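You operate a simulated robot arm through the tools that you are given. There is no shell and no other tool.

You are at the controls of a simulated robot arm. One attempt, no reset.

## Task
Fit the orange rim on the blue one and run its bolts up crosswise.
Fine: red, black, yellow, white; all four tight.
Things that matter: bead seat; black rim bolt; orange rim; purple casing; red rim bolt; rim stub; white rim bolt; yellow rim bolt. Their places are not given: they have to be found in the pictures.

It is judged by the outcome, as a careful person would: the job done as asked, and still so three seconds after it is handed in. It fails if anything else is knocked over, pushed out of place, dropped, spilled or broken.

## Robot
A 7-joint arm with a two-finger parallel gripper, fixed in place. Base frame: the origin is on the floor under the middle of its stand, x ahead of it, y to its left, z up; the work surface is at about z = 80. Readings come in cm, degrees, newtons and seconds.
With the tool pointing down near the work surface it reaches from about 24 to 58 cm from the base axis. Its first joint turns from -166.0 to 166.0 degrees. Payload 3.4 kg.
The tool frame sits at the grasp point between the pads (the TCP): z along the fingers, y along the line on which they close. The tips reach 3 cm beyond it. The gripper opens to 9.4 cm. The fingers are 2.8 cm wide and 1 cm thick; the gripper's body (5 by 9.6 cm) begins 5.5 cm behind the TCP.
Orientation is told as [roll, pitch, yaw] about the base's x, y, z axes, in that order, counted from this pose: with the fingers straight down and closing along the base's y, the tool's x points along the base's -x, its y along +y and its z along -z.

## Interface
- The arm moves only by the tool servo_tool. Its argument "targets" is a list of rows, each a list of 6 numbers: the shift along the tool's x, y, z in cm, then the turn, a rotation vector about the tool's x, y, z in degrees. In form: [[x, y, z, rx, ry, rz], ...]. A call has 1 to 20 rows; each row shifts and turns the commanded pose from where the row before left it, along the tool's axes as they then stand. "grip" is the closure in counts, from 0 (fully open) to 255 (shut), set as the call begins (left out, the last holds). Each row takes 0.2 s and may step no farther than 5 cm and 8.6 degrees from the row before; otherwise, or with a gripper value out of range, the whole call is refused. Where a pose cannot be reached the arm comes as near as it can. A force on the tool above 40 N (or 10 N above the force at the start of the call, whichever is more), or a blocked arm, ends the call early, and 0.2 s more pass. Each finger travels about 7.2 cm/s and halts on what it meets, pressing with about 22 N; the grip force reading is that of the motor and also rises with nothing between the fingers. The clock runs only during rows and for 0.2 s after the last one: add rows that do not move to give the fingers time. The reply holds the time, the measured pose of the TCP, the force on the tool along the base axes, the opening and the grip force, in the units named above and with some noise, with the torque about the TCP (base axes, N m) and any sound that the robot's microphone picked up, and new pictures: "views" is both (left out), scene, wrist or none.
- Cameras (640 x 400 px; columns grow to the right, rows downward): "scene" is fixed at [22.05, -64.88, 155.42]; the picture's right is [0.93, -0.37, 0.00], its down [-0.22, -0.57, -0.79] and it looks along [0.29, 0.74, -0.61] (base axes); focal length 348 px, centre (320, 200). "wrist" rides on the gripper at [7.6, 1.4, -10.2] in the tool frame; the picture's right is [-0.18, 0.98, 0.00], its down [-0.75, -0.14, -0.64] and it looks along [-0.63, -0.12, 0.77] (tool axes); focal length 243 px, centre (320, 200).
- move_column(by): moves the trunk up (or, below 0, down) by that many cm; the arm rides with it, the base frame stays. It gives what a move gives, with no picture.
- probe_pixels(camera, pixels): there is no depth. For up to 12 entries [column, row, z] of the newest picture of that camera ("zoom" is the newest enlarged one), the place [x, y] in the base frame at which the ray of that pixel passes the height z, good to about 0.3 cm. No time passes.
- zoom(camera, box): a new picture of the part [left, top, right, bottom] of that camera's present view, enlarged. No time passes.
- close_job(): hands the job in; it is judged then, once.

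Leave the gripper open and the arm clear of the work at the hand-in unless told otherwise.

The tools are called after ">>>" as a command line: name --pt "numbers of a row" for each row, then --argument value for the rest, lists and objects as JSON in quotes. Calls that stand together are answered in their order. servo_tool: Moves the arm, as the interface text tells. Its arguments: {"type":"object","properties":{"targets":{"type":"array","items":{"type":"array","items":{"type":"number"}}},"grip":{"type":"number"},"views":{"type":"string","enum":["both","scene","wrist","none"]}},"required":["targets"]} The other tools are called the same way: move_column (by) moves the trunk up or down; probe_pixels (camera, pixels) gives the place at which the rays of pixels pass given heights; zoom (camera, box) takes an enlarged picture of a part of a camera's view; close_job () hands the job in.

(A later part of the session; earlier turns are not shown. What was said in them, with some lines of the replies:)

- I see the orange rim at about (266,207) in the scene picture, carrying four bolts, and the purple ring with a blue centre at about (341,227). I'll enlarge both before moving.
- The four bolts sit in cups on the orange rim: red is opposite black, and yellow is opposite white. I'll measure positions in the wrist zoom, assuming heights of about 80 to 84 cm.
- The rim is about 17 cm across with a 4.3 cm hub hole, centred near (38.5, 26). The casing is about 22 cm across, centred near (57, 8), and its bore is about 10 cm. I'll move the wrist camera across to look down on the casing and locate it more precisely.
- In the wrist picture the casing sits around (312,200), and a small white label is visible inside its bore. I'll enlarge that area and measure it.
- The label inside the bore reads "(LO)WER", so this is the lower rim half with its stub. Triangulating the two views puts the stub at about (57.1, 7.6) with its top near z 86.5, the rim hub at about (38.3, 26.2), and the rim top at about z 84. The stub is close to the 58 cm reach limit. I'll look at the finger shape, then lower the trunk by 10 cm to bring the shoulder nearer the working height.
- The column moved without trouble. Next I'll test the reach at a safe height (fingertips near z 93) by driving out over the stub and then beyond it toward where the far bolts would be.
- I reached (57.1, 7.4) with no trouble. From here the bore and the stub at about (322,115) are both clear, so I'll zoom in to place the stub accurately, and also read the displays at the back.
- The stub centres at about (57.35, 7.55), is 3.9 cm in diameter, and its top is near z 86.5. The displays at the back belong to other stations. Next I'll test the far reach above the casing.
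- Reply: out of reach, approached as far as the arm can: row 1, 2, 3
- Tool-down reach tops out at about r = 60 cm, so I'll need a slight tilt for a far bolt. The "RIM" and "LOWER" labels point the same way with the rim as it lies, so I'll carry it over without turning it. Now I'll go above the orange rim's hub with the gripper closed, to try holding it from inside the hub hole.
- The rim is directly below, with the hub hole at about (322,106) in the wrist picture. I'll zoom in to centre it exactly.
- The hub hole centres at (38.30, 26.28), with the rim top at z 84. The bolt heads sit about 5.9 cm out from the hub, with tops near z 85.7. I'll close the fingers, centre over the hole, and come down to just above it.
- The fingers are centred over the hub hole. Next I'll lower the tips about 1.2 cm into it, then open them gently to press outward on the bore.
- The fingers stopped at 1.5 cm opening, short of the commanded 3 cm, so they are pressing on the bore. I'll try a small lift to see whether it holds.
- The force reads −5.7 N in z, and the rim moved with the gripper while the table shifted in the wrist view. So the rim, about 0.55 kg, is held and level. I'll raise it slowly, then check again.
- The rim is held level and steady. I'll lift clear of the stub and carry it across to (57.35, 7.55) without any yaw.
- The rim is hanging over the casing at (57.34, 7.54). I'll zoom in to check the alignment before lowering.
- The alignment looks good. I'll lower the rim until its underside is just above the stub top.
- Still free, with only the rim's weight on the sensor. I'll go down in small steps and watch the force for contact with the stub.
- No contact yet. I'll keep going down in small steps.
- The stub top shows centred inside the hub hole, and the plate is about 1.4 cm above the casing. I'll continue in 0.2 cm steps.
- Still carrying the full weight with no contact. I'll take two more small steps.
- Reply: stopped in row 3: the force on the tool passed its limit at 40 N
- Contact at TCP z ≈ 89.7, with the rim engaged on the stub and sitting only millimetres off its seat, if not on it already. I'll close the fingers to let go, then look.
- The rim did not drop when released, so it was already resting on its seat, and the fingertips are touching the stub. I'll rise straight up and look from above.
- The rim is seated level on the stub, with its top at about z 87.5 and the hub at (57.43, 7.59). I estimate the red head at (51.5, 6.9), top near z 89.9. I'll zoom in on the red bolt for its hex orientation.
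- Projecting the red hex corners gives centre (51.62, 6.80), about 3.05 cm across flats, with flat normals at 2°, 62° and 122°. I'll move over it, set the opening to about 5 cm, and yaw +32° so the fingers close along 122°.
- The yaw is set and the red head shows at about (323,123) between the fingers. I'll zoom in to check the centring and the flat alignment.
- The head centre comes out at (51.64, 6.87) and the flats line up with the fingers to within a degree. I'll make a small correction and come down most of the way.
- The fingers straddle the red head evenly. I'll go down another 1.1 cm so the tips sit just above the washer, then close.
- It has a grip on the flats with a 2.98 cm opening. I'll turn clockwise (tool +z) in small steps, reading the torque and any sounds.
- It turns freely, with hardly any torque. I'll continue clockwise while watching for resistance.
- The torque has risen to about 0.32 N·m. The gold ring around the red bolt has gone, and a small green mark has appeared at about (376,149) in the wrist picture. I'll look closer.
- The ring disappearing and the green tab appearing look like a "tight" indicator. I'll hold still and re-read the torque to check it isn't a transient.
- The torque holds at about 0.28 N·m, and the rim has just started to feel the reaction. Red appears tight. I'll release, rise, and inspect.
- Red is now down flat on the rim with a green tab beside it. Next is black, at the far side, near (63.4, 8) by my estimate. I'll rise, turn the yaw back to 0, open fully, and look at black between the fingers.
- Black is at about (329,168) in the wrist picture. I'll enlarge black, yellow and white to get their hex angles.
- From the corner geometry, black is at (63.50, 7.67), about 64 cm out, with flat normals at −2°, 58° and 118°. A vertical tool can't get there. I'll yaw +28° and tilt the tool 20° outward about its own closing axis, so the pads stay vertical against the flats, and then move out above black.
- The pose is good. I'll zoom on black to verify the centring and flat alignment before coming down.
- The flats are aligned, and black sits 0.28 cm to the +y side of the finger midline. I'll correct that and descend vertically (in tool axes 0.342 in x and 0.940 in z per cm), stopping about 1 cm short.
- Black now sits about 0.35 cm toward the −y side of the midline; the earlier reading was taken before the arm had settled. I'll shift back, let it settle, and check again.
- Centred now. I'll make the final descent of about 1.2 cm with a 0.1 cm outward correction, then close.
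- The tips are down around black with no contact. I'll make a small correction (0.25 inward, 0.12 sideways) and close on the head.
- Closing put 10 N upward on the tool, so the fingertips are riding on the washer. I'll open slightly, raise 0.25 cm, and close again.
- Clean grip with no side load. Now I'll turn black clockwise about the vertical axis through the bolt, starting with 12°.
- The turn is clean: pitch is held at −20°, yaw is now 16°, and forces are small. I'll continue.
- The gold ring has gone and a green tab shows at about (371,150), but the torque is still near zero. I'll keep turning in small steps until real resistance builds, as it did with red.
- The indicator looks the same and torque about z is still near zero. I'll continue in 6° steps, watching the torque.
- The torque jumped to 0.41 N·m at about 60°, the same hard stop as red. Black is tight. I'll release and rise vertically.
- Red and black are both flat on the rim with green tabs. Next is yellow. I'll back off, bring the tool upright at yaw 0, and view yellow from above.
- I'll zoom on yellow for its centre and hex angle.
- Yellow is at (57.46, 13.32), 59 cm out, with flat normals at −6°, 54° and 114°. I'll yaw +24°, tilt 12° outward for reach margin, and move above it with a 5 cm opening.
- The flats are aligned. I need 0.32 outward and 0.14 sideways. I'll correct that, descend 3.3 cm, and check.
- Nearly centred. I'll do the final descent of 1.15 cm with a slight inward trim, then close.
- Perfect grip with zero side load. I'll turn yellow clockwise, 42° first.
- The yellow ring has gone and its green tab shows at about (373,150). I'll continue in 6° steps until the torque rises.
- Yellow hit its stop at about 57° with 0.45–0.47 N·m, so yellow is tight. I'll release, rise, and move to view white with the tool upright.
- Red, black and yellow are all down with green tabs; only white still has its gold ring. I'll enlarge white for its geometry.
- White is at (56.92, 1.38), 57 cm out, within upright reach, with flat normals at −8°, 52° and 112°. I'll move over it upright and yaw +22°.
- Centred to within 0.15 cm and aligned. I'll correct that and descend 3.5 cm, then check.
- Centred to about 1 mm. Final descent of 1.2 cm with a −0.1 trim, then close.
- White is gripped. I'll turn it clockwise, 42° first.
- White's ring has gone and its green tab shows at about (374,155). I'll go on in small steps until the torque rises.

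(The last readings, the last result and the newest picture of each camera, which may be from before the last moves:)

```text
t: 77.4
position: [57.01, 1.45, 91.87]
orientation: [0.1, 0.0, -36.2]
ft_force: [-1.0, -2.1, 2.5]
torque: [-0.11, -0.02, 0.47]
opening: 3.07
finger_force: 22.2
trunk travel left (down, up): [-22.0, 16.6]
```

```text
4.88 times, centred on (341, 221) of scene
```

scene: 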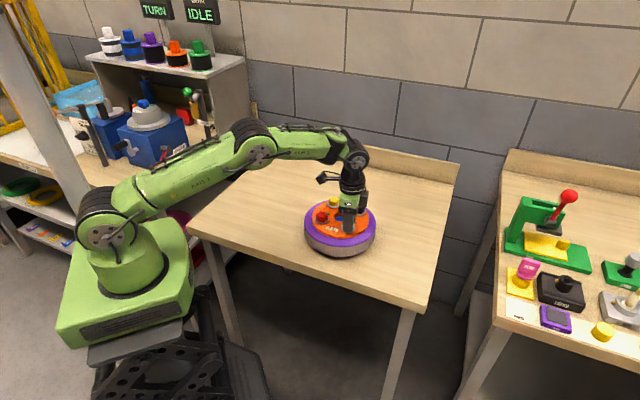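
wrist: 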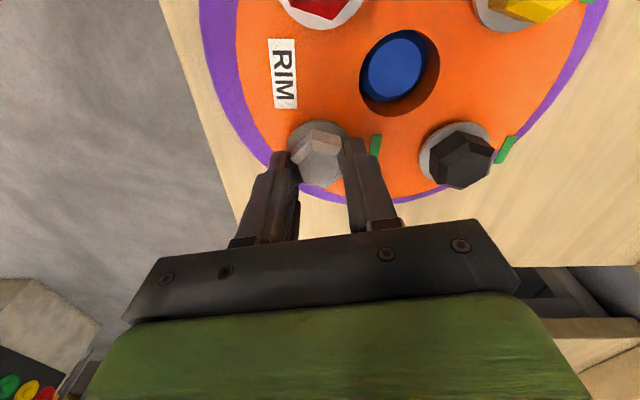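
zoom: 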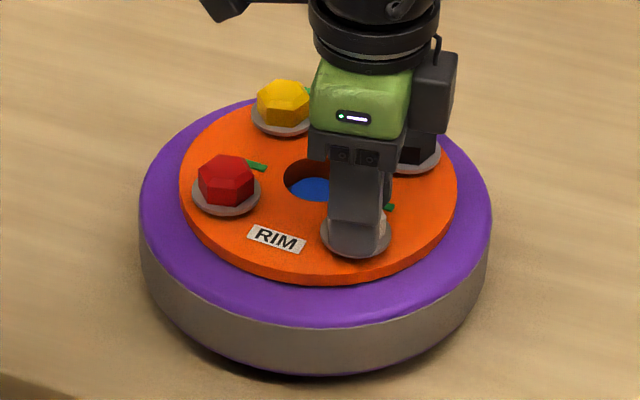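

White reached its stop with 0.47 N·m, and the casing hasn't shifted. I'll release, rise straight up, and then back off to inspect all four.

>>> servo_tool --pt "0 0 0 0 0 0" --pt "0 0 0 0 0 0" --pt "0 0 0 0 0 0" --pt "0 0 -1.5 0 0 0" --pt "0 0 -2.5 0 0 0" --pt "0 0 -3 0 0 0" --pt "0 0 -3 0 0 -7.2" --pt "0 0 0 0 0 -7.2" --pt "0 0 0 0 0 -7.2" --pt "0 0 0 0 0 -7.2" --pt "0 0 0 0 0 -7.2" --pt "2.0 3.5 0 0 0 0" --pt "1.5 3.5 0 0 0 0" --pt "0 0 0 0 0 0" --pt "0 0 0 0 0 0" --grip 100

>>> zoom --camera "scene" --box '[296, 180, 386, 262]'

>>> zoom --camera "wrist" --box '[210, 40, 430, 230]'

```text
t: 80.6
position: [53.53, 8.49, 101.93]
orientation: [0.0, -0.1, 0.1]
ft_force: [-0.3, 0.5, 0.3]
torque: [-0.02, 0.02, 0.0]
opening: 5.72
finger_force: 0.0
trunk travel left (down, up): [-22.0, 16.6]
```

scene: 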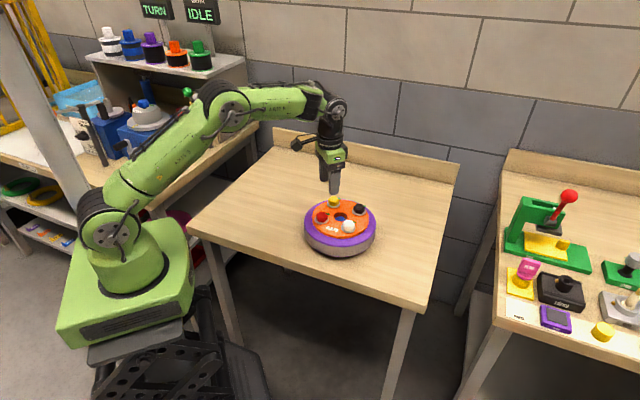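
wrist: 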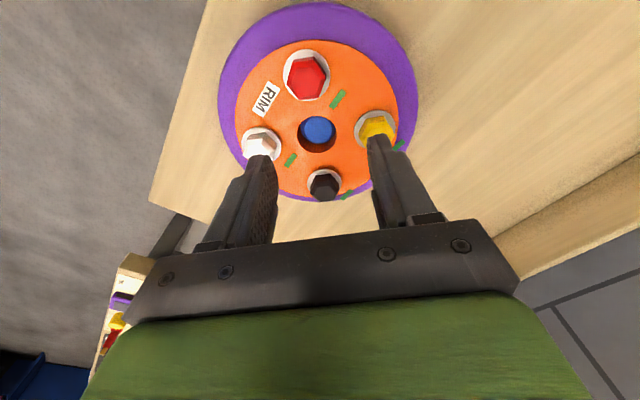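

```text
4.88 times, centred on (341, 221) of scene
```

zoom: 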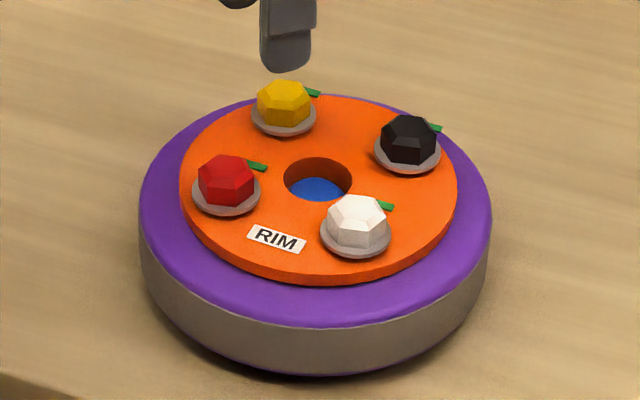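

```text
2.11 times, centred on (320, 135) of wrist
```

zoom: 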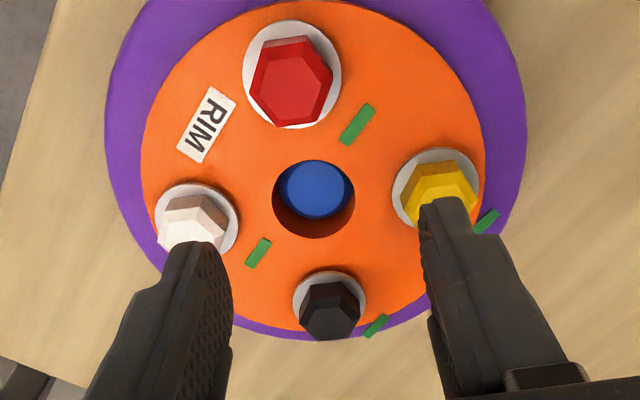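

All four rings are gone, all four green tabs are showing, and every washer lies flat. As a check, I'll compare red's hex angle with the others, since red saw the lowest torque.

>>> zoom --camera "wrist" --box '[276, 42, 336, 102]'

>>> zoom --camera "wrist" --box '[294, 152, 354, 212]'

>>> zoom --camera "scene" --box '[305, 195, 345, 235]'

>>> zoom --camera "scene" --box '[335, 195, 375, 235]'

```text
6.67 times, centred on (306, 72) of wrist
```

zoom: 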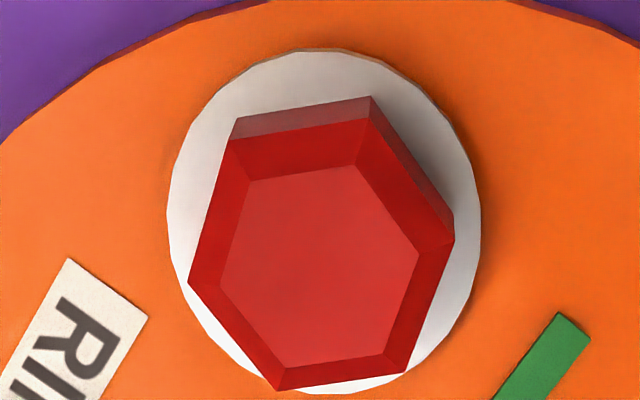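

```text
6.67 times, centred on (324, 182) of wrist
```

zoom: 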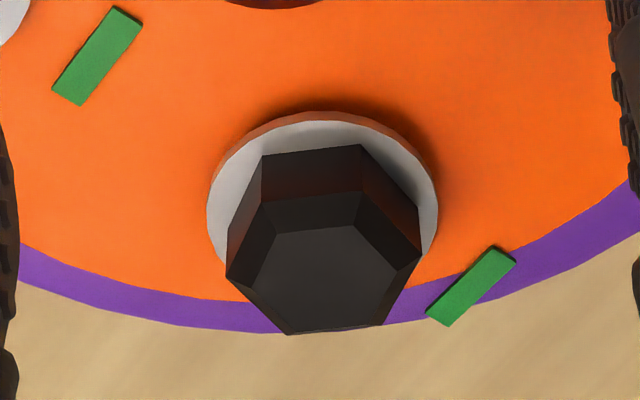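

```text
10.00 times, centred on (325, 215) of scene
```

zoom: 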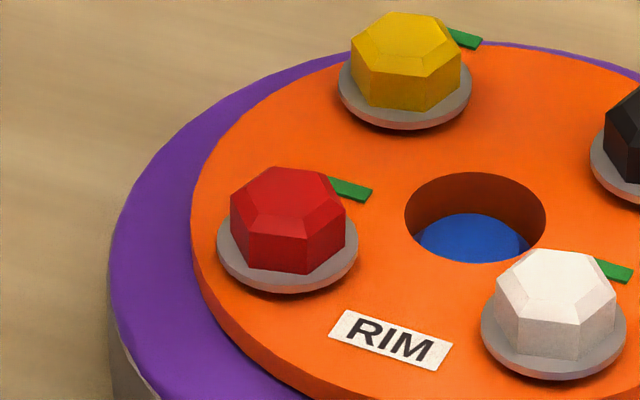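

```text
10.00 times, centred on (355, 215) of scene
```

zoom: 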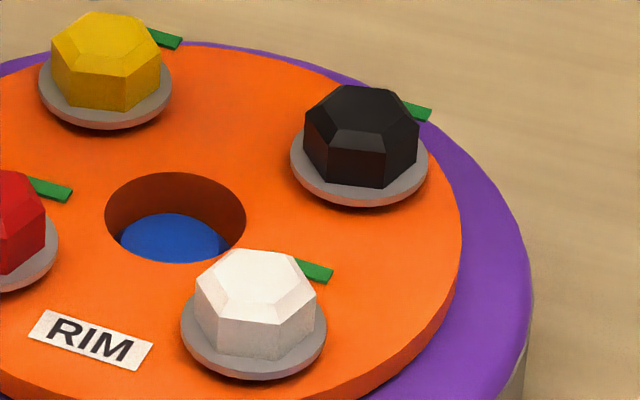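

Red (27.2°) and black (27.9°) end at the same hex angle, so red reached the same stop. The hub is still at about (57.4, 7.4), essentially where it was. I'll retract the arm clear with the gripper open.

>>> servo_tool --pt "0 0 -2 0 0 0" --pt "2 1 -2 0 0 0" --pt "4 2 0 0 0 0" --pt "4 2 0 0 0 0" --pt "4 2 0 0 0 0" --pt "4 2 0 0 0 0" --pt "0 0 0 0 0 0" --pt "0 0 0 0 0 0" --grip 0

>>> zoom --camera "scene" --box '[290, 175, 390, 265]'

```text
t: 82.4
position: [35.33, 17.29, 105.95]
orientation: [0.0, -0.1, 0.0]
ft_force: [0.1, 0.4, 1.5]
torque: [-0.03, -0.04, 0.01]
opening: 9.4
finger_force: 0.2
trunk travel left (down, up): [-22.0, 16.6]
```

scene: 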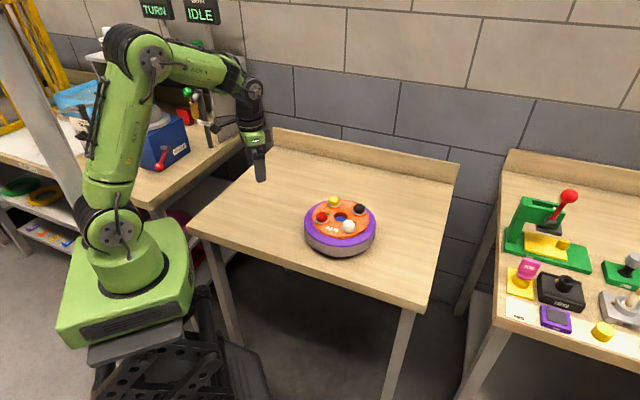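
wrist: 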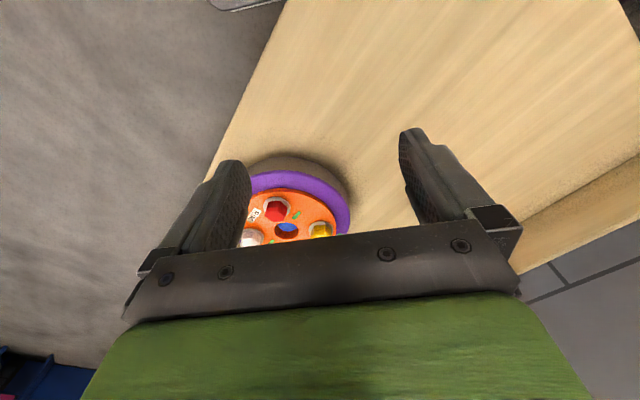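

```text
4.44 times, centred on (340, 220) of scene
```

zoom: 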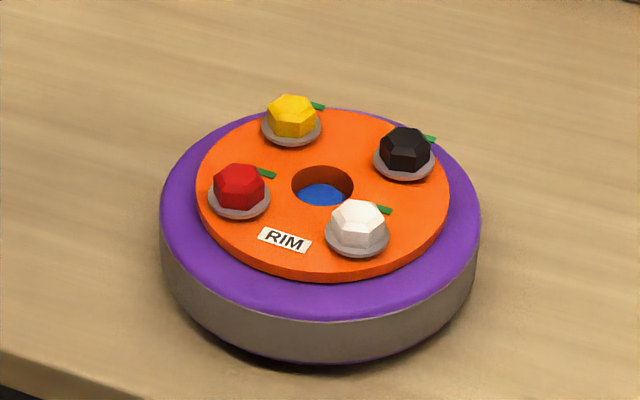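

The orange rim is seated level on the stub with all four bolts down and green tabs showing. They were tightened in the order red, black, yellow, white. The arm is clear, the gripper is open, and nothing else was disturbed, so I'm handing the job in.

>>> close_job

```text
The job is handed in.
```

The orange rim is fitted on the blue rim's stub, and all four bolts are tight, run up in the order you gave: red, black, yellow, white. I've handed the job in, but I haven't seen the judge's result.

- **Bolts:** Each one turned freely for about 55° and then came to a firm stop. The gold ring around each head went away and a green tab appeared. Red read about 0.3 N·m at its stop, and the other three 0.4–0.5 N·m. Red's head finished at the same angle as black's, so I took it as fully tight.
- **Rim and casing:** The rim is level on the casing. Tightening turned it clockwise by several degrees. The purple casing slid a few millimetres when bolts were pushed past their stops, and the stub ended within about 3 mm of where it started.
- **Arm:** It is pulled back clear of the work with the gripper open. Nothing else on the table was touched. The trunk is still 8 cm lower than at the start; I left it there.
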